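You operate a simulated robot arm through the tools that you are given. There is no shell and no other tool. Be economical: measure what you need, move in short steps, check, and stop when the job is done.

The job below is to be done with a simulated robot arm. You get a single attempt, and the scene is never put back.

Task
Switch the filler off and wipe both stains off the side table.
Fine: orange switch off first, blue dial back to CLEAR; use the small yellow sponge and put it back. What is to be rubbed or washed off counts as gone when no trace of it is left.

It is judged by the outcome, as a careful person would: the job done as asked, and still so three seconds after it is handed in. It fails if anything else is knocked over, pushed out of place, dropped, spilled or broken.

Robot
A 7-joint arm with a two-finger parallel gripper, fixed in place. Base frame: the origin is at the foot of the arm, x ahead of it, y to its left, z up. Readings come in m, degrees, newtons and seconds.
With the tool pointing down near the work surface it reaches from about 0.28 to 0.5 m from the base axis. Its first joint turns from -66.0 to 66.0 degrees. Payload 1.57 kg.
Tool frame: the origin (TCP) lies between the finger pads and is the grasp point; the fingertips stand 0.03 m ahead of it; z points along the fingers, y is the line along which they close. The gripper opens to 0.11 m. The fingers are 0.024 m wide and 0.012 m thick; the gripper's body (0.048 by 0.112 m) begins 0.078 m behind the TCP.
Orientation is that of the tool frame in the base frame, as a unit quaternion [x, y, z, w]. With the fingers straight down and closing along the base's y, the tool's x points along the base's -x, its y along +y and its z along -z.

Tools
- The arm moves only by the tool send_rows. Its argument "commands" is a list that holds one entry, the list of rows, each a list of 7 numbers: the turn, a rotation vector about the base's x, y, z in degrees, then the shift along the base's x, y, z in m, then the finger opening in m, from 0 to 0.11. In form: [[[ax, ay, az, x, y, z, claw], ...]]. A call has 1 to 20 rows; each row is the pose to reach, as a shift and turn from the pose commanded when the call began. Rows are played at 5 a second. More than 0.05 m and 8.6 degrees between two rows, or a gripper value outside its range, and nothing of the call is played. Where a pose cannot be reached the arm comes as near as it can. A force on the tool above 60 N (or 10 N above the force at the start of the call, whichever is more), or a blocked arm, ends the call early, and 0.2 s more pass. The fingers move at their own pace (about 0.108 m/s each) and stop on an object; they squeeze with about 30 N. The grip force told is the motor's: it shows also when the fingers shut on nothing. Time passes only in rows, and 0.2 s behind the last, so rows that repeat a pose let the fingers close. The reply holds the time, the measured pose of the TCP, the force on the tool along the base axes, the opening and the grip force, in the units named above and with some noise, with the torque about the TCP (base axes, N m) and any sound that the robot's microphone picked up.
- Cameras (640 x 400 px; columns grow to the right, rows downward): "scene" is fixed at [0.1723, -0.3945, 1.4092]; the picture's right is [0.74, -0.68, 0.00], its down [-0.36, -0.39, -0.85] and it looks along [0.57, 0.62, -0.53] (base axes); focal length 214 px, centre (320, 200). "wrist" rides on the gripper at [0.07, 0.016, -0.141] in the tool frame; the picture's right is [-0.23, 0.97, 0.00], its down [-0.86, -0.20, -0.48] and it looks along [-0.47, -0.11, 0.88] (tool axes); focal length 222 px, centre (320, 200). There is no depth. A picture from a camera that has moved, and an enlarged one, comes with that camera's place and axes in the base frame and with its lens.
- camera(camera): a new picture of that camera. No time passes.
- enlarge(camera, box): a new picture of the part [left, top, right, bottom] of that camera's present view, enlarged. No time passes.
- hand_in(): hands the job in; it is judged then, once.

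Work in short steps. Places have to be worked out from the pictures, the camera data and where the tool is seen: move nearer, look again, correct. Check each grasp and each placing, and mend what went wrong. You have 120 turns and 76 pictures in all, those below and enlarged ones among them. Open the gripper and draw the arm clear of the work before you hand the job in, unless the task says otherwise; then end with one line.

The tools are called after "Request:" as a command line: name --argument value ..., lists and objects as JSON in quotes. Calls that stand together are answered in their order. send_rows: Moves the arm, as the interface text tells. Its arguments: {"type":"object","properties":{"commands":{"type":"array","items":{"type":"array","items":{"type":"array","items":{"type":"number"}}}}},"required":["commands"]} The other tools are called the same way: camera (camera) takes a picture; enlarge (camera, box) takes an enlarged picture of a part of a camera's view; hand_in () hands the job in.

At the start:

```text
time: 0.0
tcp_pos: [0.3531, -0.0724, 1.278]
tool_rot: [0.001, 1.0, 0.0, 0.0]
contact_force: [0.8, -0.6, -0.9]
ft_torque: [-0.01, 0.03, 0.02]
width: 0.11
grasp_force: 0.1
```

scene: 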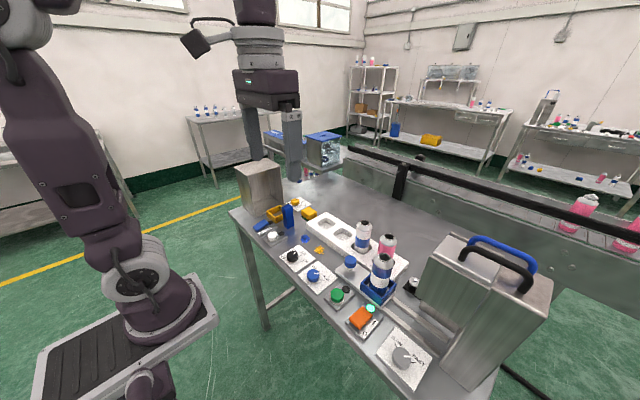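
wrist: 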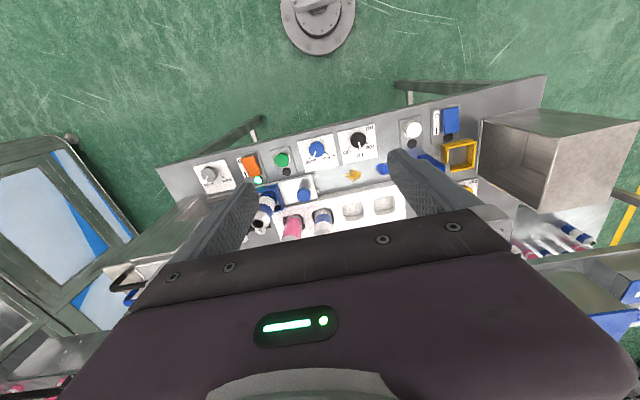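

I start by looking closer at the table from both cameras.

Request:
enlarge --camera "scene" --box '[230, 180, 390, 280]'

Request:
enlarge --camera "scene" --box '[310, 250, 470, 350]'

Request:
enlarge --camera "wrist" --box '[180, 90, 500, 290]'

```text
4.00 times, centred on (310, 230) of scene
camera zoom: at [0.1723, -0.3945, 1.4092], right [0.74, -0.68, 0.0], down [-0.36, -0.39, -0.85], along [0.57, 0.62, -0.53], focal length 858 px, centre (360, 80)
```

zoom: 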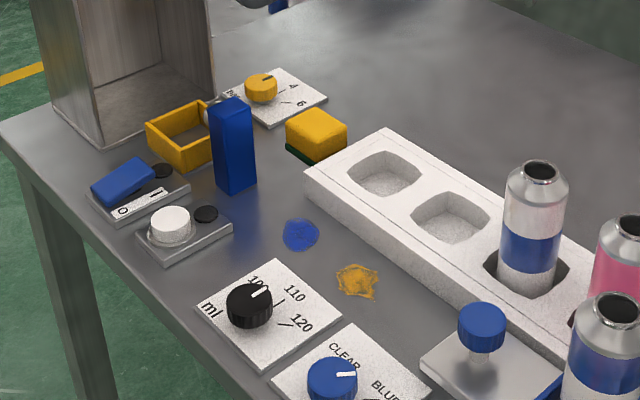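

```text
4.00 times, centred on (390, 300) of scene
camera zoom: at [0.1723, -0.3945, 1.4092], right [0.74, -0.68, 0.0], down [-0.36, -0.39, -0.85], along [0.57, 0.62, -0.53], focal length 858 px, centre (40, -200)
```

zoom: 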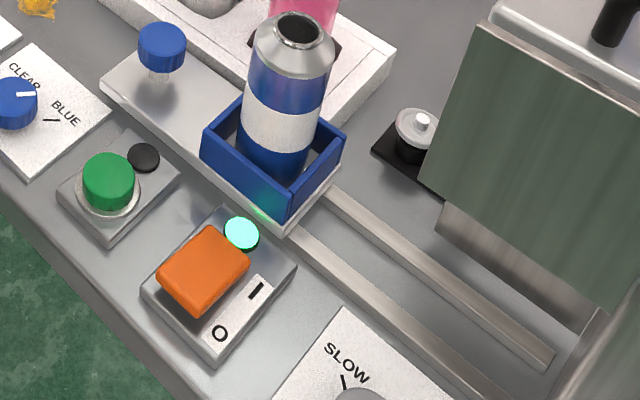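

```text
2.00 times, centred on (340, 190) of wrist
camera zoom: at [0.2844, -0.0553, 1.4187], right [0.23, 0.97, 0.0], down [0.86, -0.2, 0.48], along [0.47, -0.11, -0.88], focal length 444 px, centre (280, 220)
```

zoom: 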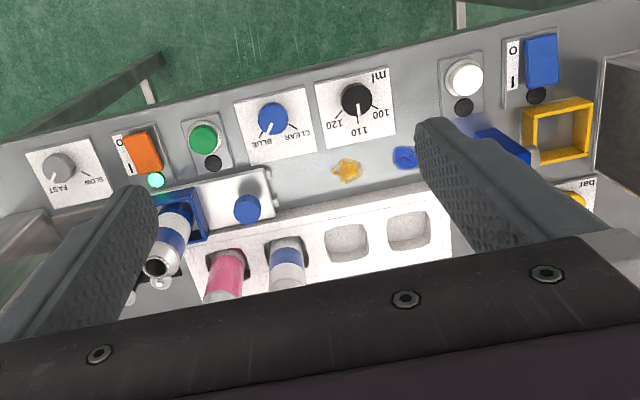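

Triangulating the orange stain gives the table at z≈0.90, with the stain at about (0.51,-0.02). The orange switch is near (0.42,-0.25) and the blue dial near (0.417,-0.095). I close the fingers partway and move over the switch for a closer look.

Request:
send_rows --commands '[[[0, 0, 0, 0.015, -0.04, -0.03, 0.06], [0, 0, 0, 0.03, -0.08, -0.06, 0.02], [0, 0, 0, 0.05, -0.12, -0.09, 0], [0, 0, 0, 0.06, -0.15, -0.12, 0], [0, 0, 0, 0.067, -0.178, -0.15, 0], [0, 0, 0, 0.067, -0.178, -0.18, 0], [0, 0, 0, 0.067, -0.178, -0.18, 0]]]'

Request:
camera --camera "wrist"

Request:
camera --camera "scene"

```text
refused: row 1 steps farther than a row can; nothing moved
```

```text
70 pictures are left
camera wrist: at [0.2844, -0.0553, 1.4187], right [0.23, 0.97, 0.0], down [0.86, -0.2, 0.48], along [0.47, -0.11, -0.88], focal length 222 px, centre (320, 200)
```

wrist: 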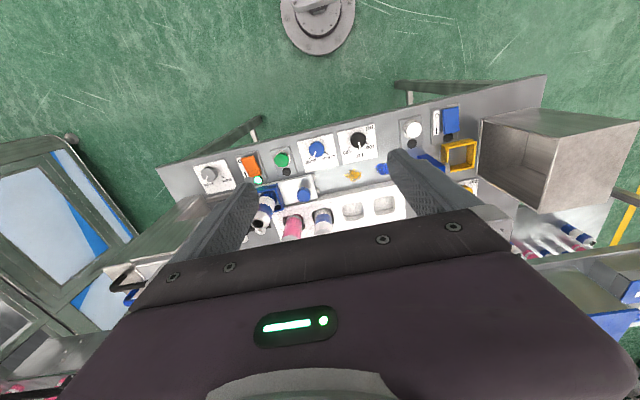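

```text
69 pictures are left
```

scene: 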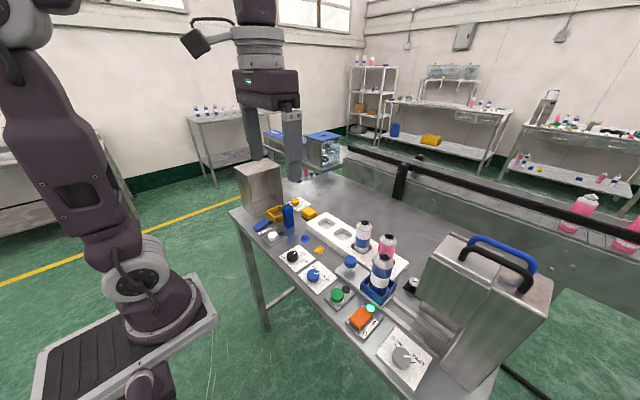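

The first row stepped more than 5 cm, so nothing moved. I resend it with shorter steps.

Request:
send_rows --commands '[[[0, 0, 0, 0.01, -0.03, -0.025, 0.08], [0, 0, 0, 0.02, -0.06, -0.05, 0.05], [0, 0, 0, 0.03, -0.09, -0.075, 0.02], [0, 0, 0, 0.045, -0.12, -0.1, 0], [0, 0, 0, 0.055, -0.15, -0.125, 0], [0, 0, 0, 0.067, -0.178, -0.15, 0], [0, 0, 0, 0.067, -0.178, -0.18, 0], [0, 0, 0, 0.067, -0.178, -0.18, 0]]]'

Request:
camera --camera "wrist"

```text
time: 1.8
tcp_pos: [0.4207, -0.2491, 1.098]
tool_rot: [0.0, 1.0, 0.0, 0.0]
contact_force: [0.2, -0.2, 0.3]
ft_torque: [0.05, 0.03, 0.0]
width: 0.0
grasp_force: 21.4
```

```text
68 pictures are left
camera wrist: at [0.3502, -0.2331, 1.239], right [0.23, 0.97, 0.0], down [0.86, -0.2, 0.48], along [0.47, -0.11, -0.88], focal length 222 px, centre (320, 200)
```

wrist: 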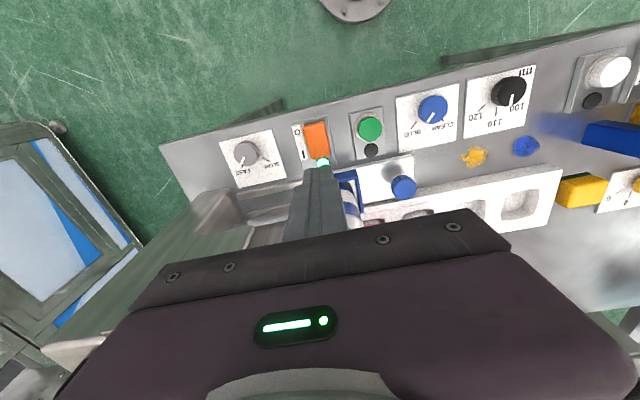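

Request:
enlarge --camera "wrist" --box '[270, 90, 430, 190]'

Request:
enlarge --camera "scene" --box '[330, 290, 394, 330]'

Request:
enlarge --camera "wrist" --box '[380, 70, 540, 170]'

```text
4.00 times, centred on (350, 140) of wrist
camera zoom: at [0.3502, -0.2331, 1.239], right [0.23, 0.97, 0.0], down [0.86, -0.2, 0.48], along [0.47, -0.11, -0.88], focal length 888 px, centre (200, 440)
```

zoom: 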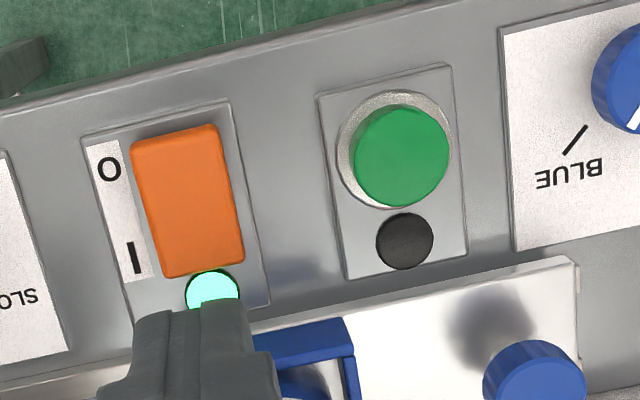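

```text
10.00 times, centred on (362, 310) of scene
camera zoom: at [0.1723, -0.3945, 1.4092], right [0.74, -0.68, 0.0], down [-0.36, -0.39, -0.85], along [0.57, 0.62, -0.53], focal length 2145 px, centre (-100, -900)
```

zoom: 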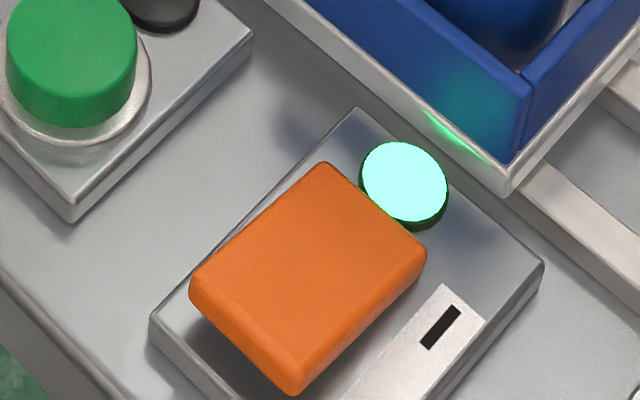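

```text
4.00 times, centred on (460, 120) of wrist
camera zoom: at [0.3502, -0.2331, 1.239], right [0.23, 0.97, 0.0], down [0.86, -0.2, 0.48], along [0.47, -0.11, -0.88], focal length 888 px, centre (-240, 520)
```

zoom: 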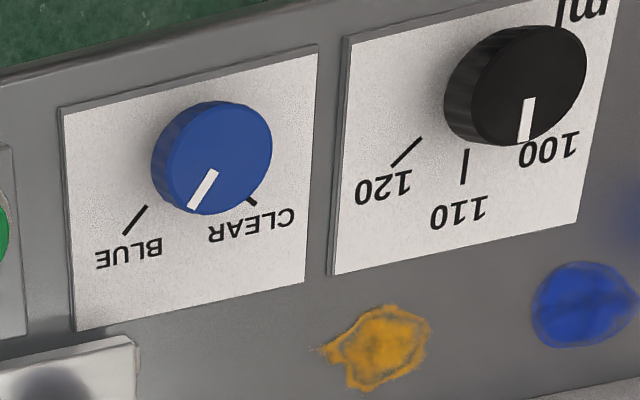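

The raised end of the rocker is the O end, on the robot's side, at about x 0.405, y -0.255. I go down above it with the fingers closed.

Request:
send_rows --commands '[[[0, 0, 0, -0.015, -0.006, -0.03, 0], [0, 0, 0, -0.015, -0.006, -0.07, 0], [0, 0, 0, -0.015, -0.006, -0.105, 0], [0, 0, 0, -0.015, -0.006, -0.125, 0], [0, 0, 0, -0.015, -0.006, -0.125, 0]]]'

Request:
enlarge --camera "scene" --box '[320, 260, 416, 320]'

Request:
enlarge --camera "wrist" --box '[240, 70, 400, 170]'

```text
time: 3.0
tcp_pos: [0.4047, -0.2559, 0.9757]
tool_rot: [0.0, 1.0, 0.0, 0.0]
contact_force: [0.6, 0.5, 0.2]
ft_torque: [0.02, -0.02, 0.0]
width: 0.0001
grasp_force: 20.9
```

```text
6.67 times, centred on (368, 290) of scene
camera zoom: at [0.1723, -0.3945, 1.4092], right [0.74, -0.68, 0.0], down [-0.36, -0.39, -0.85], along [0.57, 0.62, -0.53], focal length 1430 px, centre (0, -400)
```

zoom: 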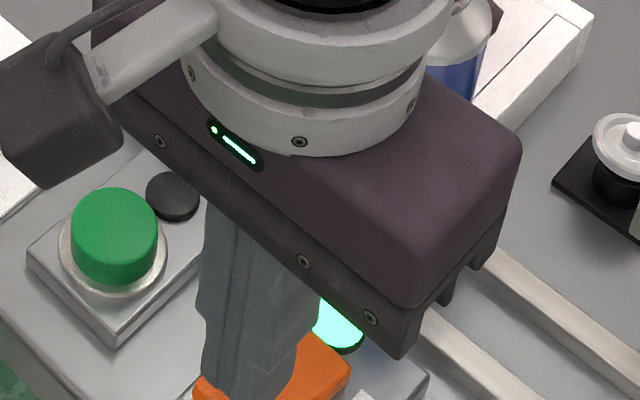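

```text
4.00 times, centred on (320, 120) of wrist
camera zoom: at [0.336, -0.2397, 1.1157], right [0.23, 0.97, 0.0], down [0.86, -0.2, 0.48], along [0.47, -0.11, -0.88], focal length 888 px, centre (320, 520)
```

zoom: 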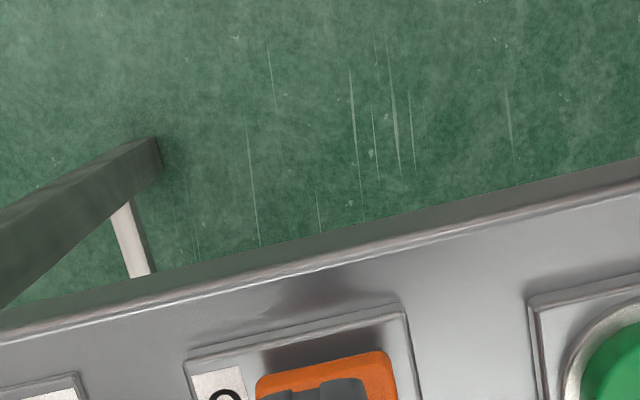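

The fingertips are over the O end of the rocker. I press down in small steps.

Request:
send_rows --commands '[[[0, 0, 0, 0, 0, -0.006, 0], [0, 0, 0, 0, 0, -0.01, 0], [0, 0, 0, 0, 0, -0.014, 0], [0, 0, 0, 0, 0, -0.017, 0], [0, 0, 0, 0, 0, -0.02, 0], [0, 0, 0, 0, 0, -0.023, 0]]]'

Request:
enlarge --camera "wrist" --box '[240, 110, 400, 210]'

```text
time: 4.4
tcp_pos: [0.4062, -0.2554, 0.9534]
tool_rot: [0.001, 1.0, 0.0, 0.002]
contact_force: [-9.3, 9.5, 47.3]
ft_torque: [0.36, -0.3, -0.16]
width: 0.0
grasp_force: 21.0
```

```text
4.00 times, centred on (320, 160) of wrist
camera zoom: at [0.3361, -0.2392, 1.0929], right [0.23, 0.97, 0.0], down [0.85, -0.2, 0.48], along [0.47, -0.11, -0.88], focal length 888 px, centre (320, 360)
```

zoom: 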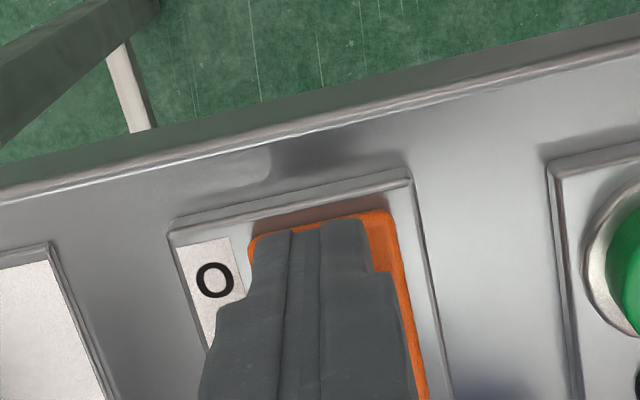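

It pressed with 47 N and stopped. I lift off and check the lamp.

Request:
send_rows --commands '[[[0, 0, 0, 0, 0, 0.02, 0], [0, 0, 0, 0, 0, 0.06, 0], [0, 0, 0, 0, 0, 0.1, 0], [0, 0, 0, 0, 0, 0.14, 0], [0, 0, 0, 0, 0.04, 0.15, 0.03], [0, 0, 0, 0, 0.08, 0.15, 0.06], [0, 0, 0, 0, 0.12, 0.15, 0.07], [0, 0, 0, 0, 0.16, 0.15, 0.07], [0, 0, 0, 0, 0.16, 0.15, 0.07]]]'

Request:
enlarge --camera "scene" --box '[300, 250, 428, 330]'

Request:
enlarge --camera "wrist" --box '[220, 70, 420, 195]'

```text
time: 6.4
tcp_pos: [0.4043, -0.0955, 1.1003]
tool_rot: [0.0, 1.0, 0.0, 0.0]
contact_force: [-0.1, -0.3, 0.2]
ft_torque: [0.02, 0.03, 0.01]
width: 0.0698
grasp_force: 0.1
```

```text
5.00 times, centred on (364, 290) of scene
camera zoom: at [0.1723, -0.3945, 1.4092], right [0.74, -0.68, 0.0], down [-0.36, -0.39, -0.85], along [0.57, 0.62, -0.53], focal length 1072 px, centre (100, -250)
```

zoom: 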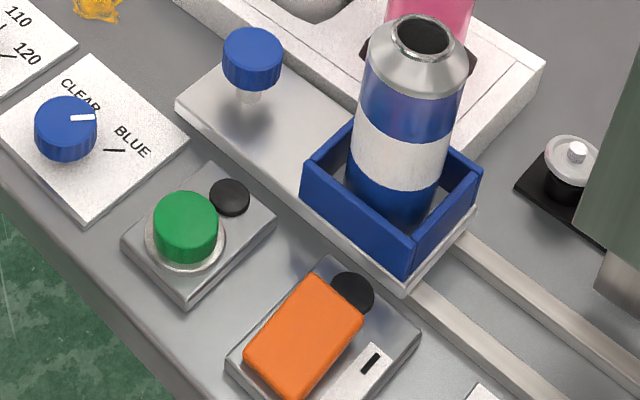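

```text
3.20 times, centred on (320, 132) of wrist
camera zoom: at [0.3358, -0.0788, 1.2404], right [0.23, 0.97, 0.0], down [0.86, -0.2, 0.48], along [0.47, -0.11, -0.88], focal length 711 px, centre (320, 416)
```

zoom: 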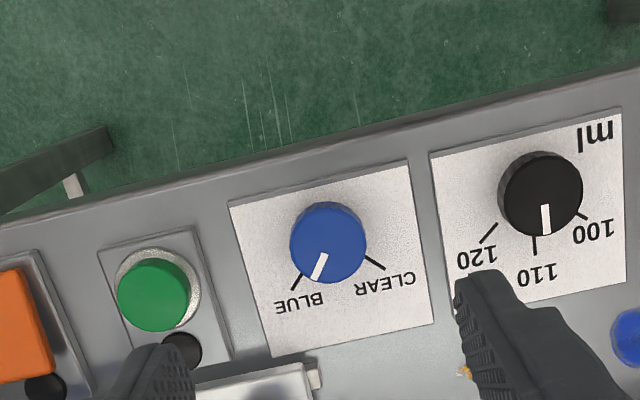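

The switch lamp is now off. The dial's centre is near (0.418,-0.0945) with its top at about z 0.93, and the pointer has to turn counter-clockwise from BLUE to CLEAR. I turn the gripper to -45° and descend to just above the knob.

Request:
send_rows --commands '[[[0, 0, -7.5, 0.0137, 0.001, -0.02, 0.07], [0, 0, -15, 0.0137, 0.001, -0.04, 0.07], [0, 0, -22.5, 0.0137, 0.001, -0.06, 0.07], [0, 0, -30, 0.0137, 0.001, -0.08, 0.07], [0, 0, -37.5, 0.0137, 0.001, -0.1, 0.07], [0, 0, -45, 0.0137, 0.001, -0.118, 0.07], [0, 0, -45, 0.0137, 0.001, -0.118, 0.07]]]'

Request:
camera --camera "wrist"

Request:
enlarge --camera "scene" --box '[270, 230, 366, 290]'

```text
time: 8.0
tcp_pos: [0.4181, -0.094, 0.9813]
tool_rot: [0.383, 0.924, 0.0, 0.0]
contact_force: [0.7, -0.1, 0.2]
ft_torque: [-0.01, 0.04, -0.01]
width: 0.07
grasp_force: 0.1
```

```text
59 pictures are left
camera wrist: at [0.3824, -0.0326, 1.123], right [0.85, 0.53, 0.0], down [0.46, -0.75, 0.48], along [0.25, -0.41, -0.88], focal length 222 px, centre (320, 200)
```

wrist: 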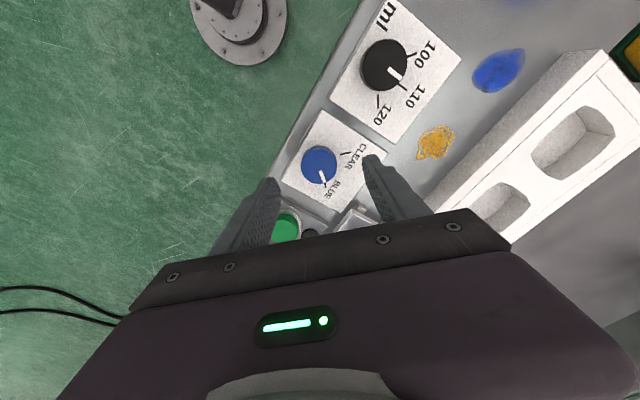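

```text
6.67 times, centred on (318, 260) of scene
camera zoom: at [0.1723, -0.3945, 1.4092], right [0.74, -0.68, 0.0], down [-0.36, -0.39, -0.85], along [0.57, 0.62, -0.53], focal length 1430 px, centre (333, -200)
```

zoom: 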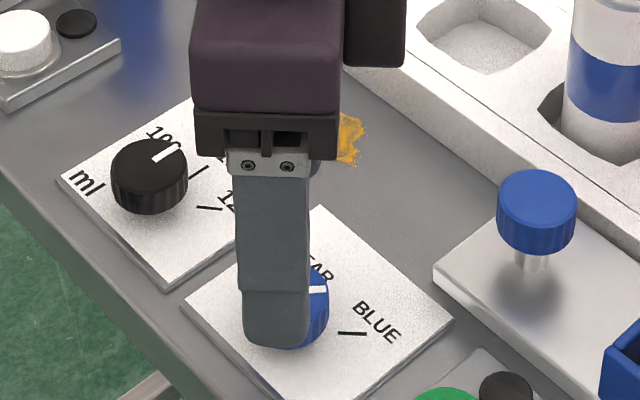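

The fingers straddle the knob. I lower 4 cm and close on it.

Request:
send_rows --commands '[[[0, 0, 0, 0, 0, -0.015, 0.07], [0, 0, 0, 0, 0, -0.03, 0.07], [0, 0, 0, 0, 0, -0.039, 0.07], [0, 0, 0, 0, 0, -0.039, 0.05], [0, 0, 0, 0, 0, -0.039, 0.03], [0, 0, 0, 0, 0, -0.039, 0.02], [0, 0, 0, 0, 0, -0.039, 0.02]]]'

Request:
camera --camera "wrist"

```text
time: 9.6
tcp_pos: [0.4189, -0.095, 0.9431]
tool_rot: [0.383, 0.924, -0.001, -0.001]
contact_force: [-5.6, -6.0, -9.6]
ft_torque: [-0.5, -0.39, -0.01]
width: 0.0335
grasp_force: 41.5
```

```text
57 pictures are left
camera wrist: at [0.3819, -0.0337, 1.083], right [0.85, 0.53, 0.0], down [0.46, -0.75, 0.48], along [0.25, -0.41, -0.88], focal length 222 px, centre (320, 200)
```

wrist: 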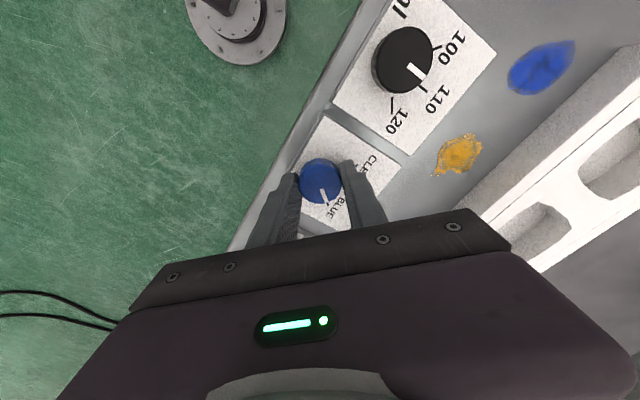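

It has gripped at 33.5 mm. I turn it 75° and check the pointer.

Request:
send_rows --commands '[[[0, 0, 7.5, 0, 0, 0, 0.02], [0, 0, 15, 0, 0, 0, 0.02], [0, 0, 22.5, 0, 0, 0, 0.02], [0, 0, 30, 0, 0, 0, 0.02], [0, 0, 37.5, 0, 0, 0, 0.02], [0, 0, 45, 0, 0, 0, 0.02], [0, 0, 52.5, 0, 0, 0, 0.02], [0, 0, 60, 0, 0, 0, 0.02], [0, 0, 67.5, 0, 0, 0, 0.02], [0, 0, 75, 0, 0, 0, 0.02], [0, 0, 75, 0, 0, 0, 0.02]]]'

Request:
enlarge --camera "wrist" --box '[220, 100, 420, 225]'

```text
time: 12.0
tcp_pos: [0.4191, -0.0953, 0.9437]
tool_rot: [-0.26, 0.966, 0.0, -0.001]
contact_force: [-20.4, -8.2, 17.0]
ft_torque: [-0.3, 0.73, 0.01]
width: 0.0334
grasp_force: 41.0
```

```text
3.20 times, centred on (320, 162) of wrist
camera zoom: at [0.3511, -0.1156, 1.0837], right [-0.29, 0.96, 0.0], down [0.84, 0.26, 0.48], along [0.46, 0.14, -0.88], focal length 711 px, centre (320, 320)
```

zoom: 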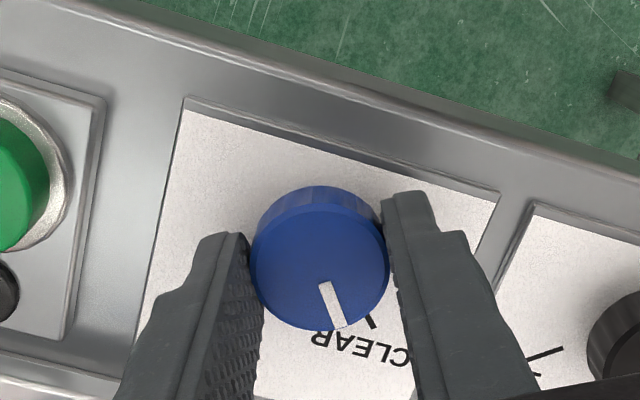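

The pointer is a few degrees short of the CLEAR mark. I turn 8° more and check.

Request:
send_rows --commands '[[[0, 0, 4, 0, 0, 0, 0.02], [0, 0, 8, 0, 0, 0, 0.02], [0, 0, 8, 0, 0, 0, 0.02]]]'

Request:
enlarge --camera "wrist" --box '[260, 125, 388, 205]'

```text
time: 12.8
tcp_pos: [0.4198, -0.0946, 0.9424]
tool_rot: [-0.326, 0.945, -0.001, 0.001]
contact_force: [-10.8, -11.0, 11.5]
ft_torque: [-0.66, 0.91, -0.01]
width: 0.0336
grasp_force: 41.5
```

```text
5.00 times, centred on (324, 165) of wrist
camera zoom: at [0.3545, -0.1248, 1.0835], right [-0.42, 0.91, 0.0], down [0.8, 0.37, 0.48], along [0.43, 0.2, -0.88], focal length 1111 px, centre (300, 375)
```

zoom: 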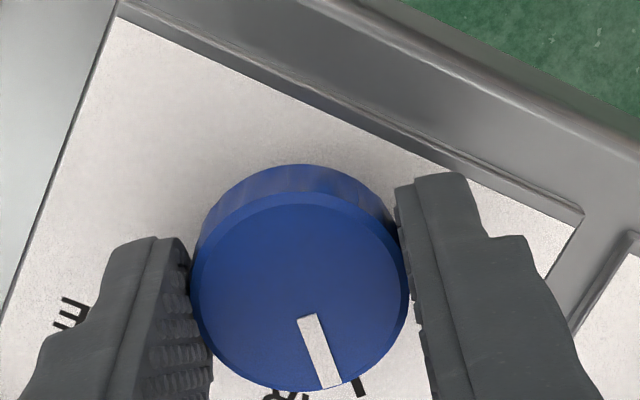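

I measure the pointer at 42°, against about 45° for the mark. I add 2°, release, rise and check.

Request:
send_rows --commands '[[[0, 0, 2.5, 0, 0, 0, 0.02], [0, 0, 2.5, 0, 0, 0, 0.02], [0, 0, 2.5, 0, 0, 0, 0.045], [0, 0, 2.5, 0, 0, 0, 0.07], [0, 0, 2.5, 0, 0, 0, 0.07], [0, 0, 2.5, 0, 0, 0.04, 0.07], [0, 0, 2.5, 0, 0, 0.08, 0.07], [0, 0, -5, 0, 0, 0.1, 0.08], [0, 0, -12.5, 0, 0, 0.12, 0.08], [0, 0, -20, 0, 0, 0.14, 0.08], [0, 0, -27.5, 0, 0, 0.16, 0.08], [0, 0, -35, 0, 0, 0.16, 0.08], [0, 0, -40.5, 0, 0, 0.16, 0.08], [0, 0, -40.5, 0, 0, 0.16, 0.08]]]'

Request:
enlarge --camera "wrist" --box '[260, 80, 420, 180]'

Request:
enlarge --camera "scene" --box '[270, 230, 366, 290]'

```text
time: 15.8
tcp_pos: [0.4194, -0.0944, 1.1028]
tool_rot: [0.023, 1.0, 0.0, 0.0]
contact_force: [-0.3, -0.2, 0.4]
ft_torque: [0.0, -0.03, -0.02]
width: 0.0802
grasp_force: 0.1
```

```text
4.00 times, centred on (340, 130) of wrist
camera zoom: at [0.3512, -0.0757, 1.2431], right [0.27, 0.96, 0.0], down [0.85, -0.24, 0.48], along [0.46, -0.13, -0.88], focal length 888 px, centre (240, 480)
```

zoom: 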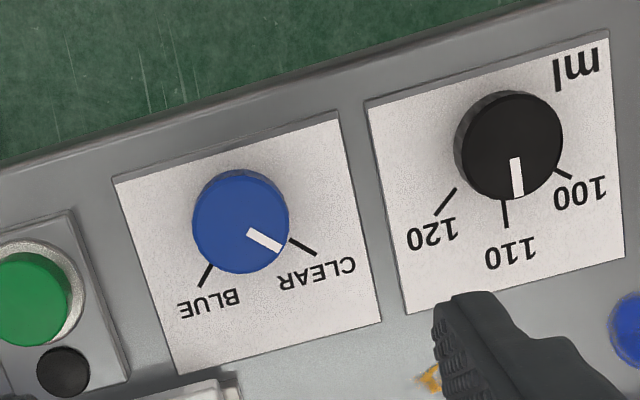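

```text
6.67 times, centred on (318, 260) of scene
camera zoom: at [0.1723, -0.3945, 1.4092], right [0.74, -0.68, 0.0], down [-0.36, -0.39, -0.85], along [0.57, 0.62, -0.53], focal length 1430 px, centre (333, -200)
```

zoom: 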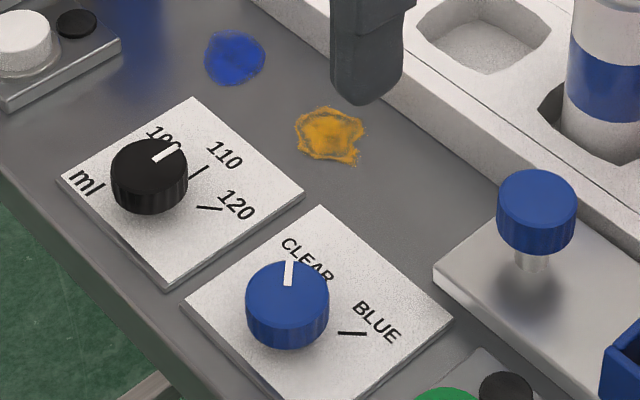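

The pointer lines up with CLEAR and the switch is off. I move toward the sponge, near (0.59,0.125), and look at it.

Request:
send_rows --commands '[[[0, 0, 2.7, 0.01, 0.03, 0.01, 0.08], [0, 0, 2.7, 0.02, 0.06, 0.02, 0.08], [0, 0, 2.7, 0.03, 0.09, 0.03, 0.08], [0, 0, 2.7, 0.04, 0.12, 0.03, 0.08], [0, 0, 2.7, 0.05, 0.15, 0.03, 0.08], [0, 0, 2.7, 0.06, 0.18, 0.03, 0.08], [0, 0, 2.7, 0.06, 0.18, 0.03, 0.08]]]'

Request:
camera --camera "wrist"

Request:
camera --camera "scene"

```text
time: 17.4
tcp_pos: [0.4791, 0.0875, 1.1319]
tool_rot: [-0.002, 1.0, 0.001, 0.0]
contact_force: [-0.2, -0.7, -0.1]
ft_torque: [-0.01, -0.02, 0.0]
width: 0.0801
grasp_force: 0.1
```

```text
52 pictures are left
camera wrist: at [0.4099, 0.1031, 1.2734], right [0.22, 0.97, 0.0], down [0.86, -0.2, 0.48], along [0.47, -0.11, -0.88], focal length 222 px, centre (320, 200)
```

wrist: 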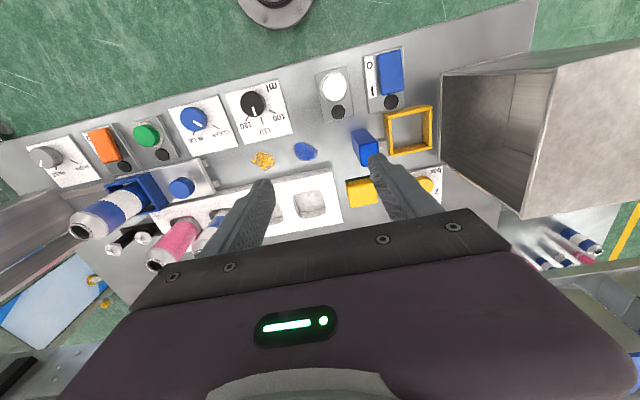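

```text
51 pictures are left
```

scene: 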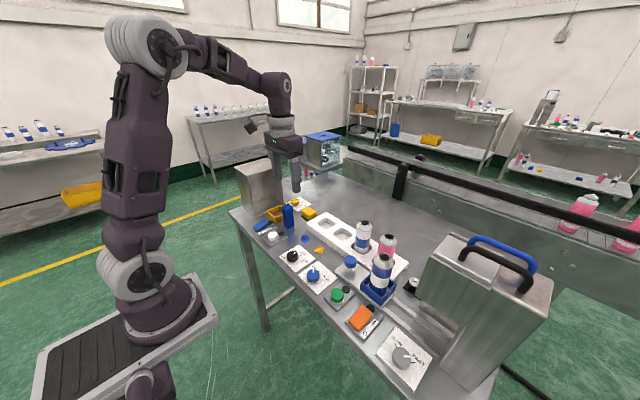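

Request:
enlarge --camera "wrist" --box '[240, 90, 480, 240]'

Request:
enlarge --camera "scene" --box '[260, 180, 340, 230]'

```text
2.67 times, centred on (360, 165) of wrist
camera zoom: at [0.4099, 0.1031, 1.2734], right [0.22, 0.97, 0.0], down [0.86, -0.2, 0.48], along [0.47, -0.11, -0.88], focal length 592 px, centre (213, 293)
```

zoom: 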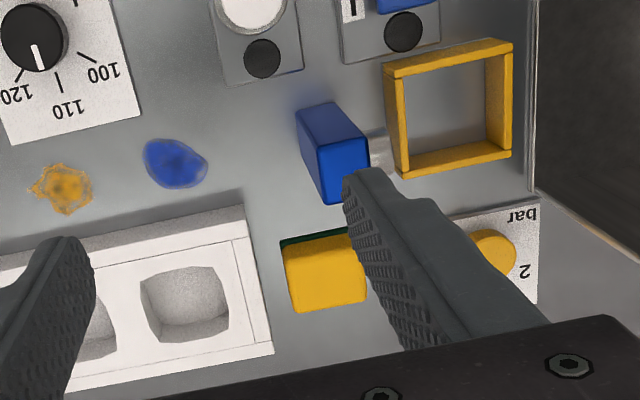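

```text
8.00 times, centred on (300, 205) of scene
camera zoom: at [0.1723, -0.3945, 1.4092], right [0.74, -0.68, 0.0], down [-0.36, -0.39, -0.85], along [0.57, 0.62, -0.53], focal length 1716 px, centre (480, 160)
```

zoom: 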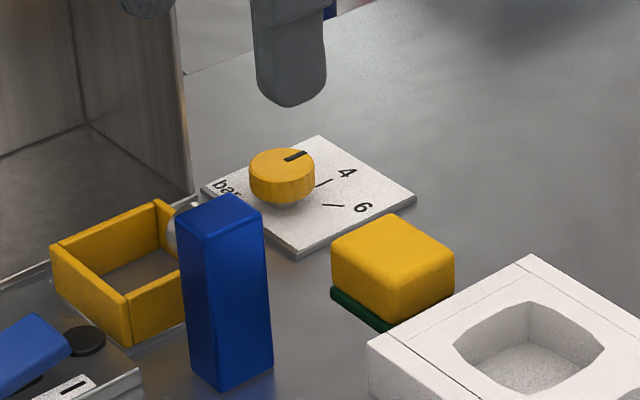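

The sponge (yellow on a green pad) is at about (0.60,0.136), with its top at about 0.93. It sits between the white rack (edge at y≈0.09) and the bar dial, behind the tall blue block. I test the reach at a safe height.

Request:
send_rows --commands '[[[0, 0, 0, 0.02, 0.01, 0, 0.08], [0, 0, 0, 0.045, 0.02, 0, 0.08], [0, 0, 0, 0.07, 0.03, 0, 0.08], [0, 0, 0, 0.095, 0.04, 0, 0.08], [0, 0, 0, 0.121, 0.0485, 0, 0.08], [0, 0, 0, 0.121, 0.0485, 0, 0.08]]]'

Request:
camera --camera "wrist"

```text
time: 18.8
tcp_pos: [0.6011, 0.1347, 1.1337]
tool_rot: [-0.002, 1.0, 0.0, 0.0]
contact_force: [0.1, 0.0, -0.1]
ft_torque: [0.0, -0.05, -0.04]
width: 0.0798
grasp_force: 0.0
```

```text
48 pictures are left
camera wrist: at [0.5317, 0.1504, 1.2741], right [0.22, 0.97, 0.0], down [0.86, -0.2, 0.48], along [0.47, -0.11, -0.88], focal length 222 px, centre (320, 200)
```

wrist: 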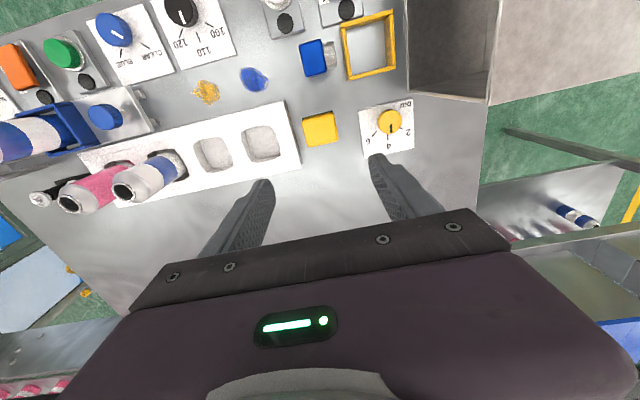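

That height is reachable. I enlarge the view to fix the sponge's edges.

Request:
enlarge --camera "wrist" --box '[250, 70, 410, 170]'

```text
4.00 times, centred on (330, 120) of wrist
camera zoom: at [0.5317, 0.1504, 1.2741], right [0.22, 0.97, 0.0], down [0.86, -0.2, 0.48], along [0.47, -0.11, -0.88], focal length 888 px, centre (280, 520)
```

zoom: 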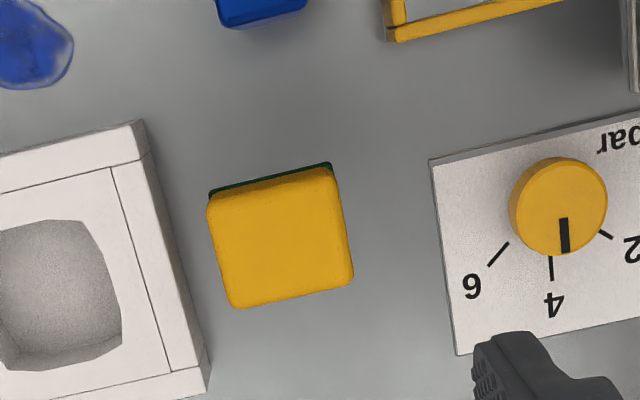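

Gripping along y would put a finger in the 17 mm gap beside the rack, so I'll grip along x instead. I turn the tool +90° in place at this height and check.

Request:
send_rows --commands '[[[0, 0, 8, 0, 0, 0, 0.075], [0, 0, 16, 0, 0, 0, 0.075], [0, 0, 24, 0, 0, 0, 0.075], [0, 0, 32, 0, 0, 0, 0.075], [0, 0, 40, 0, 0, 0, 0.075], [0, 0, 48, 0, 0, 0, 0.075], [0, 0, 56, 0, 0, 0, 0.075], [0, 0, 64, 0, 0, 0, 0.075], [0, 0, 72, 0, 0, 0, 0.075], [0, 0, 80, 0, 0, 0, 0.075], [0, 0, 85, 0, 0, 0, 0.075], [0, 0, 90, 0, 0, 0, 0.075], [0, 0, 90, 0, 0, 0, 0.075]]]'

Request:
camera --camera "wrist"

```text
time: 21.6
tcp_pos: [0.5995, 0.1341, 1.1326]
tool_rot: [0.709, -0.705, 0.0, 0.0]
contact_force: [0.5, 0.4, 0.3]
ft_torque: [0.0, -0.03, 0.02]
width: 0.0752
grasp_force: 0.1
```

```text
46 pictures are left
camera wrist: at [0.5846, 0.0639, 1.2737], right [-0.97, 0.22, 0.0], down [0.2, 0.86, 0.48], along [0.11, 0.47, -0.88], focal length 222 px, centre (320, 200)
```

wrist: 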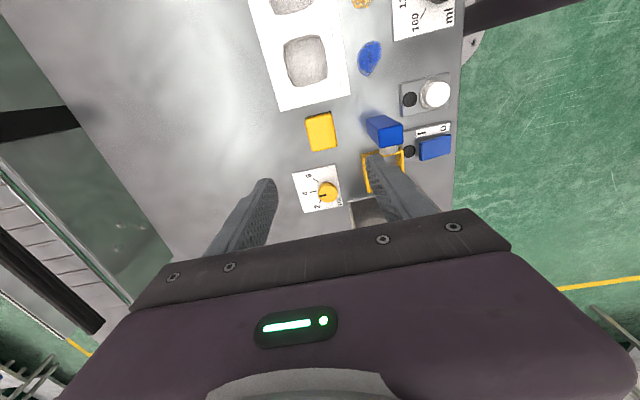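

Seen from here the sponge centre is (0.5995,0.134), right below the tool. I descend to just above it.

Request:
send_rows --commands '[[[0, 0, 0, 0, 0, -0.04, 0.075], [0, 0, 0, 0, 0, -0.08, 0.075], [0, 0, 0, 0, 0, -0.12, 0.075], [0, 0, 0, 0, 0, -0.145, 0.075], [0, 0, 0, 0, 0, -0.145, 0.075]]]'

Request:
camera --camera "wrist"

Request:
enlarge --camera "scene" --box '[250, 160, 362, 230]'

```text
time: 22.8
tcp_pos: [0.5992, 0.1321, 0.9894]
tool_rot: [0.708, -0.706, 0.0, 0.0]
contact_force: [-0.4, 0.4, 0.2]
ft_torque: [0.0, -0.01, 0.0]
width: 0.075
grasp_force: 0.1
```

```text
45 pictures are left
camera wrist: at [0.5832, 0.0625, 1.1306], right [-0.97, 0.22, 0.0], down [0.2, 0.86, 0.48], along [0.11, 0.47, -0.88], focal length 222 px, centre (320, 200)
```

wrist: 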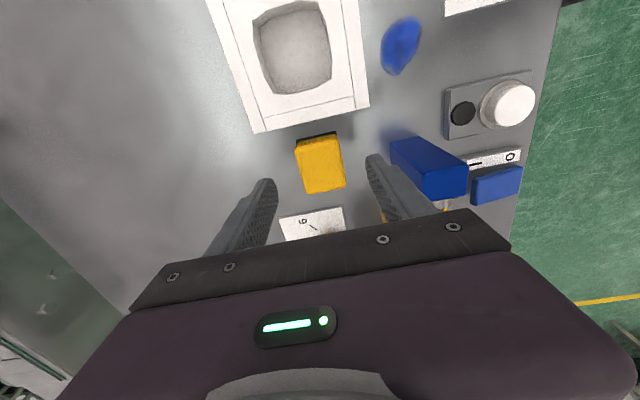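

```text
5.71 times, centred on (306, 195) of scene
camera zoom: at [0.1723, -0.3945, 1.4092], right [0.74, -0.68, 0.0], down [-0.36, -0.39, -0.85], along [0.57, 0.62, -0.53], focal length 1226 px, centre (400, 229)
```

zoom: 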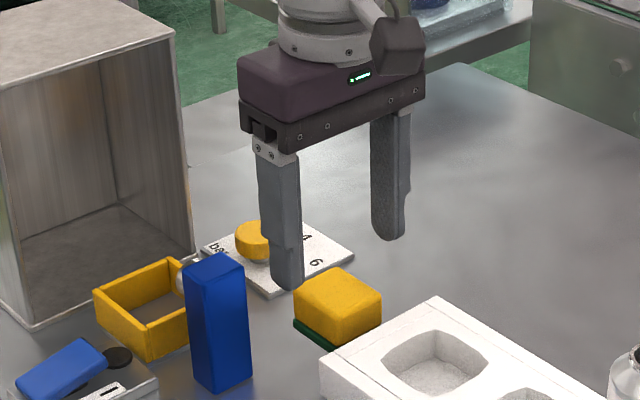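

The sponge is centred between the fingers. I descend to grasp height and close gently.

Request:
send_rows --commands '[[[0, 0, 0, 0, 0.001, -0.02, 0.075], [0, 0, 0, 0, 0.001, -0.04, 0.075], [0, 0, 0, 0, 0.001, -0.05, 0.075], [0, 0, 0, 0, 0.001, -0.05, 0.055], [0, 0, 0, 0, 0.001, -0.05, 0.035], [0, 0, 0, 0, 0.001, -0.05, 0.035], [0, 0, 0, 0, 0.001, -0.05, 0.035]]]'

Request:
camera --camera "wrist"

Request:
enlarge --camera "scene" --box '[250, 160, 362, 230]'

```text
time: 24.4
tcp_pos: [0.6004, 0.1343, 0.9379]
tool_rot: [0.708, -0.706, 0.0, 0.001]
contact_force: [-0.5, 0.7, 0.7]
ft_torque: [-0.01, 0.05, -0.04]
width: 0.0402
grasp_force: 30.1
```

```text
43 pictures are left
camera wrist: at [0.5848, 0.0636, 1.0791], right [-0.97, 0.22, 0.0], down [0.2, 0.86, 0.48], along [0.11, 0.47, -0.88], focal length 222 px, centre (320, 200)
```

wrist: 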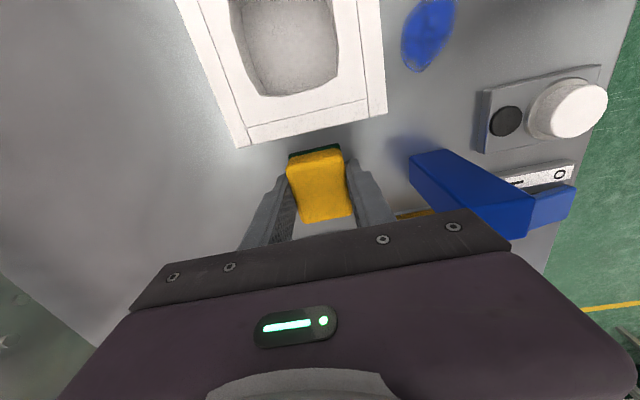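

```text
5.71 times, centred on (306, 195) of scene
camera zoom: at [0.1723, -0.3945, 1.4092], right [0.74, -0.68, 0.0], down [-0.36, -0.39, -0.85], along [0.57, 0.62, -0.53], focal length 1226 px, centre (400, 229)
```

zoom: 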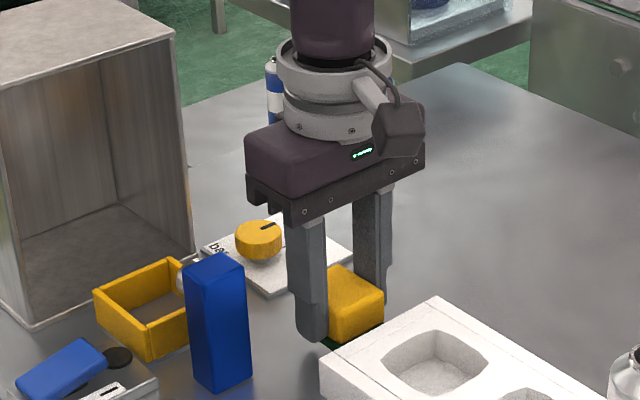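

The sponge is held at 40 mm. I lift it straight up, then carry it over the orange stain while turning the tool back -90°.

Request:
send_rows --commands '[[[0, 0, 0, 0, 0, 0.03, 0.03], [0, 0, 0, 0, 0, 0.07, 0.03], [0, 0, 0, 0, 0, 0.11, 0.03], [0, 0, 0, 0, 0, 0.15, 0.03], [0, 0, 0, 0, 0, 0.18, 0.03], [0, 0, -8, -0.01, -0.015, 0.18, 0.03], [0, 0, -16, -0.02, -0.03, 0.18, 0.03], [0, 0, -24, -0.03, -0.045, 0.18, 0.03], [0, 0, -32, -0.04, -0.06, 0.18, 0.03], [0, 0, -40, -0.05, -0.075, 0.18, 0.03], [0, 0, -48, -0.06, -0.09, 0.18, 0.03], [0, 0, -56, -0.07, -0.105, 0.18, 0.03], [0, 0, -64, -0.08, -0.12, 0.18, 0.03], [0, 0, -72, -0.089, -0.135, 0.18, 0.03], [0, 0, -80, -0.089, -0.15, 0.18, 0.03], [0, 0, -86, -0.089, -0.157, 0.18, 0.03], [0, 0, -90, -0.089, -0.157, 0.18, 0.03], [0, 0, -90, -0.089, -0.157, 0.18, 0.03]]]'

Request:
camera --camera "wrist"

Request:
enlarge --camera "scene" --box '[240, 150, 400, 250]'

```text
time: 28.2
tcp_pos: [0.5117, -0.0227, 1.1176]
tool_rot: [-0.001, 1.0, 0.001, -0.001]
contact_force: [-0.2, 0.1, 0.2]
ft_torque: [0.03, -0.02, -0.01]
width: 0.0406
grasp_force: 30.3
```

```text
41 pictures are left
camera wrist: at [0.4421, -0.0061, 1.2594], right [0.23, 0.97, 0.0], down [0.86, -0.2, 0.48], along [0.47, -0.11, -0.88], focal length 222 px, centre (320, 200)
```

wrist: 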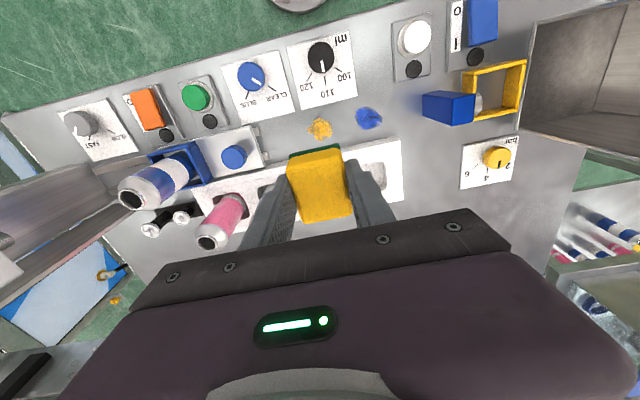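

```text
4.00 times, centred on (320, 200) of scene
camera zoom: at [0.1723, -0.3945, 1.4092], right [0.74, -0.68, 0.0], down [-0.36, -0.39, -0.85], along [0.57, 0.62, -0.53], focal length 858 px, centre (320, 200)
```

zoom: 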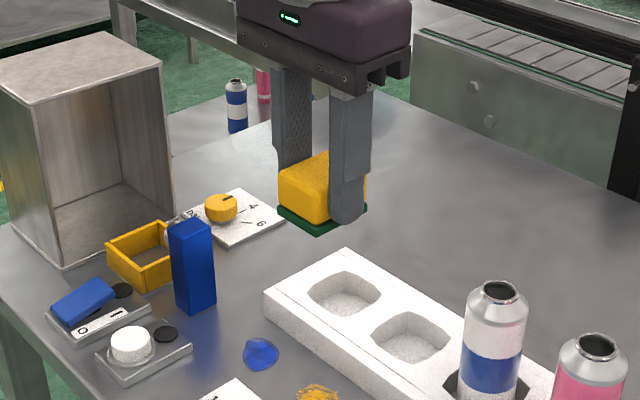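

The sponge is held level above the orange stain, which I re-measure at (0.509,-0.023); blue is at about (0.513,0.053). I lower to just above the table, then ease into light contact.

Request:
send_rows --commands '[[[0, 0, 0, -0.002, 0, -0.045, 0.03], [0, 0, 0, -0.002, 0, -0.09, 0.03], [0, 0, 0, -0.002, 0, -0.135, 0.03], [0, 0, 0, -0.002, 0, -0.165, 0.03], [0, 0, 0, -0.002, 0, -0.173, 0.03], [0, 0, 0, -0.002, 0, -0.177, 0.03], [0, 0, 0, -0.002, 0, -0.18, 0.03], [0, 0, 0, -0.002, 0, -0.182, 0.03]]]'

Request:
camera --camera "wrist"

Request:
enlarge --camera "scene" --box '[270, 200, 366, 260]'

```text
time: 30.0
tcp_pos: [0.5086, -0.0246, 0.9369]
tool_rot: [-0.002, 1.0, 0.0, 0.001]
contact_force: [-4.3, 0.6, 23.2]
ft_torque: [0.03, 0.17, -0.01]
width: 0.0402
grasp_force: 29.5
```

```text
39 pictures are left
camera wrist: at [0.4395, -0.0079, 1.0777], right [0.22, 0.97, 0.0], down [0.85, -0.2, 0.48], along [0.47, -0.11, -0.88], focal length 222 px, centre (320, 200)
```

wrist: 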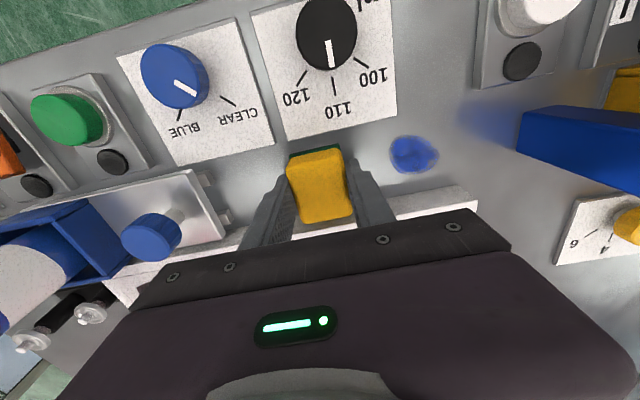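

```text
6.67 times, centred on (318, 230) of scene
camera zoom: at [0.1718, -0.3945, 1.4092], right [0.74, -0.68, 0.0], down [-0.36, -0.39, -0.85], along [0.57, 0.62, -0.53], focal length 1430 px, centre (333, 0)
```

zoom: 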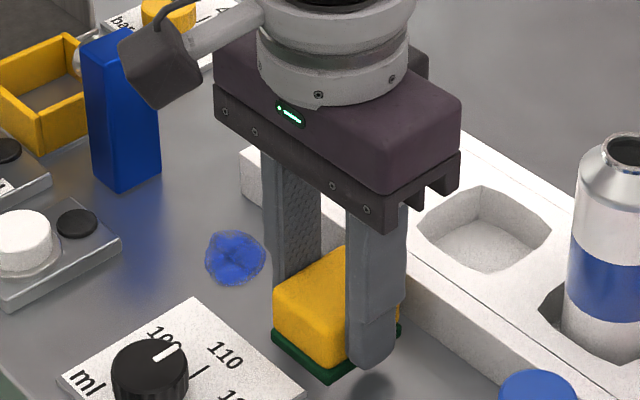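

It is in contact at 23 N. I rub back and forth along y with small x offsets.

Request:
send_rows --commands '[[[0, 0, 0, 0, 0.018, 0, 0.03], [0, 0, 0, 0, 0, 0, 0.03], [0, 0, 0, 0, -0.02, 0, 0.03], [0, 0, 0, 0.006, 0, 0, 0.03], [0, 0, 0, 0.006, 0.018, 0, 0.03], [0, 0, 0, 0.006, 0, 0, 0.03], [0, 0, 0, 0.006, -0.02, 0, 0.03], [0, 0, 0, -0.006, -0.02, 0, 0.03], [0, 0, 0, -0.006, 0, 0, 0.03], [0, 0, 0, -0.006, 0.018, 0, 0.03], [0, 0, 0, -0.006, 0, 0, 0.03], [0, 0, 0, -0.006, -0.02, 0, 0.03], [0, 0, 0, 0, 0, 0, 0.03], [0, 0, 0, 0, 0.018, 0, 0.03], [0, 0, 0, 0, -0.02, 0, 0.03], [0, 0, 0, 0, 0.018, 0, 0.03], [0, 0, 0, 0, -0.02, 0, 0.03], [0, 0, 0, 0, 0, 0.02, 0.03], [0, 0, 0, 0, 0.02, 0.06, 0.03], [0, 0, 0, 0, 0.03, 0.1, 0.03]]]'

Request:
enlarge --camera "wrist" --box '[200, 70, 440, 220]'

Request:
enlarge --camera "scene" --box '[280, 225, 344, 265]'

```text
time: 31.5
tcp_pos: [0.5184, -0.0156, 0.9362]
tool_rot: [-0.007, 1.0, 0.009, 0.003]
contact_force: [-3.4, 5.0, 9.8]
ft_torque: [-0.05, 0.14, -0.06]
width: 0.0404
grasp_force: 30.4
stopped in row 7: the force on the tool passed its limit at 66 N (the readings are from after the stop); the commanded pose is now the measured one
```

```text
2.67 times, centred on (320, 145) of wrist
camera zoom: at [0.4474, -0.0018, 1.0765], right [0.21, 0.98, 0.02], down [0.85, -0.2, 0.48], along [0.47, -0.09, -0.88], focal length 592 px, centre (320, 347)
```

zoom: 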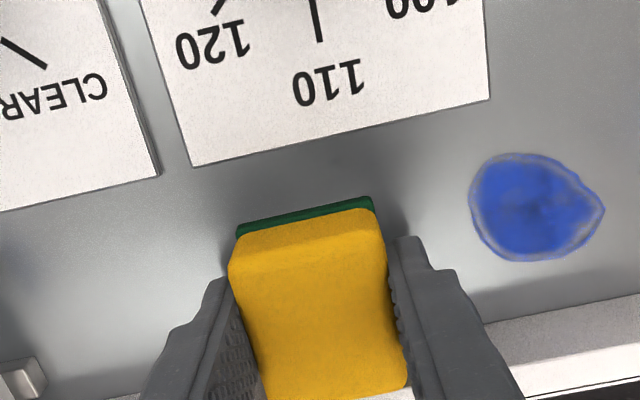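

```text
10.00 times, centred on (312, 245) of scene
camera zoom: at [0.1721, -0.3943, 1.4092], right [0.74, -0.68, 0.0], down [-0.36, -0.39, -0.85], along [0.57, 0.62, -0.53], focal length 2145 px, centre (400, -250)
```

zoom: 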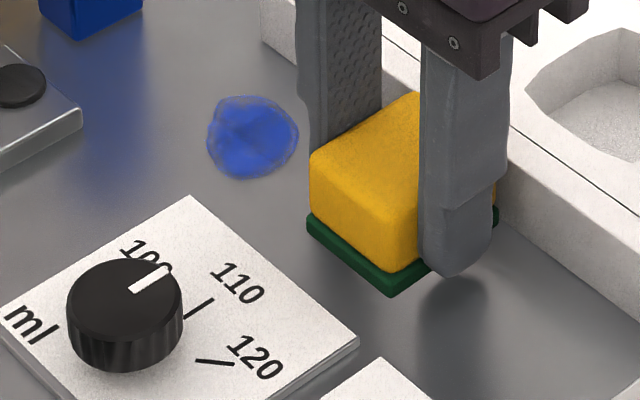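

The friction spiked to 66 N. I lift off, clear to the blue side, and look at the stain and the rack.

Request:
send_rows --commands '[[[0, 0, 0, 0, 0, 0.02, 0.03], [0, 0, 0, -0.005, 0, 0.06, 0.03], [0, 0, 0, -0.01, -0.01, 0.1, 0.03], [0, 0, 0, -0.01, -0.01, 0.14, 0.03], [0, 0, 0, -0.01, -0.01, 0.14, 0.03]]]'

Request:
enlarge --camera "wrist" --box '[200, 70, 440, 220]'

Request:
enlarge --camera "scene" --box '[230, 180, 390, 280]'

```text
time: 32.7
tcp_pos: [0.5071, -0.0247, 1.0746]
tool_rot: [-0.008, 1.0, 0.008, 0.002]
contact_force: [0.5, -0.3, -0.7]
ft_torque: [0.01, 0.01, 0.01]
width: 0.04
grasp_force: 30.2
```

```text
2.67 times, centred on (320, 145) of wrist
camera zoom: at [0.436, -0.0107, 1.2162], right [0.21, 0.98, 0.02], down [0.86, -0.2, 0.48], along [0.47, -0.09, -0.88], focal length 592 px, centre (320, 347)
```

zoom: 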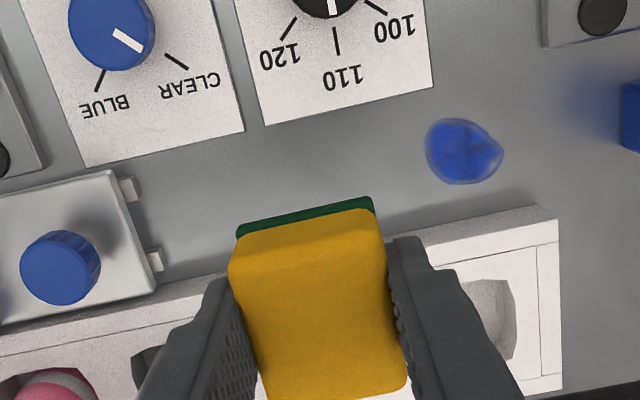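

```text
4.00 times, centred on (310, 230) of scene
camera zoom: at [0.1723, -0.3945, 1.4092], right [0.74, -0.68, 0.0], down [-0.36, -0.39, -0.85], along [0.57, 0.62, -0.53], focal length 858 px, centre (360, 80)
```

zoom: 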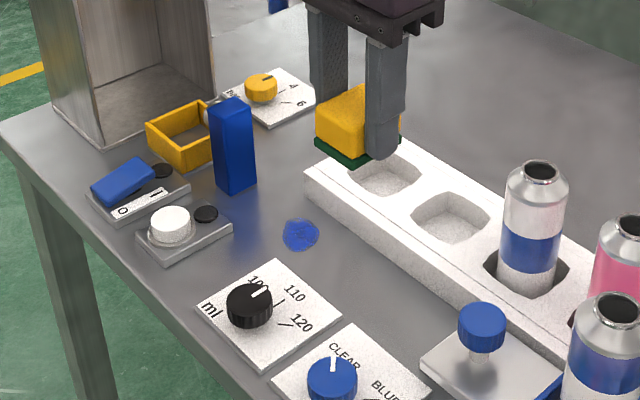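

The orange stain is gone and the rack has not moved. Blue is at about (0.511,0.0535); I go there with lighter pressure and level the tool.

Request:
send_rows --commands '[[[-0.9, 0.2, -0.9, 0.001, 0.03, 0, 0.03], [-0.9, 0.2, -0.9, 0.002, 0.06, 0, 0.03], [-0.9, 0.2, -0.9, 0.002, 0.078, -0.03, 0.03], [-0.9, 0.2, -0.9, 0.002, 0.078, -0.07, 0.03], [-0.9, 0.2, -0.9, 0.002, 0.078, -0.11, 0.03], [-0.9, 0.2, -0.9, 0.002, 0.078, -0.13, 0.03], [-0.9, 0.2, -0.9, 0.002, 0.078, -0.136, 0.03], [-0.9, 0.2, -0.9, 0.002, 0.078, -0.139, 0.03]]]'

```text
time: 34.5
tcp_pos: [0.5112, 0.0535, 0.9353]
tool_rot: [0.0, 1.0, 0.0, 0.002]
contact_force: [-0.4, -0.3, 2.1]
ft_torque: [-0.02, 0.01, 0.01]
width: 0.0403
grasp_force: 29.6
```

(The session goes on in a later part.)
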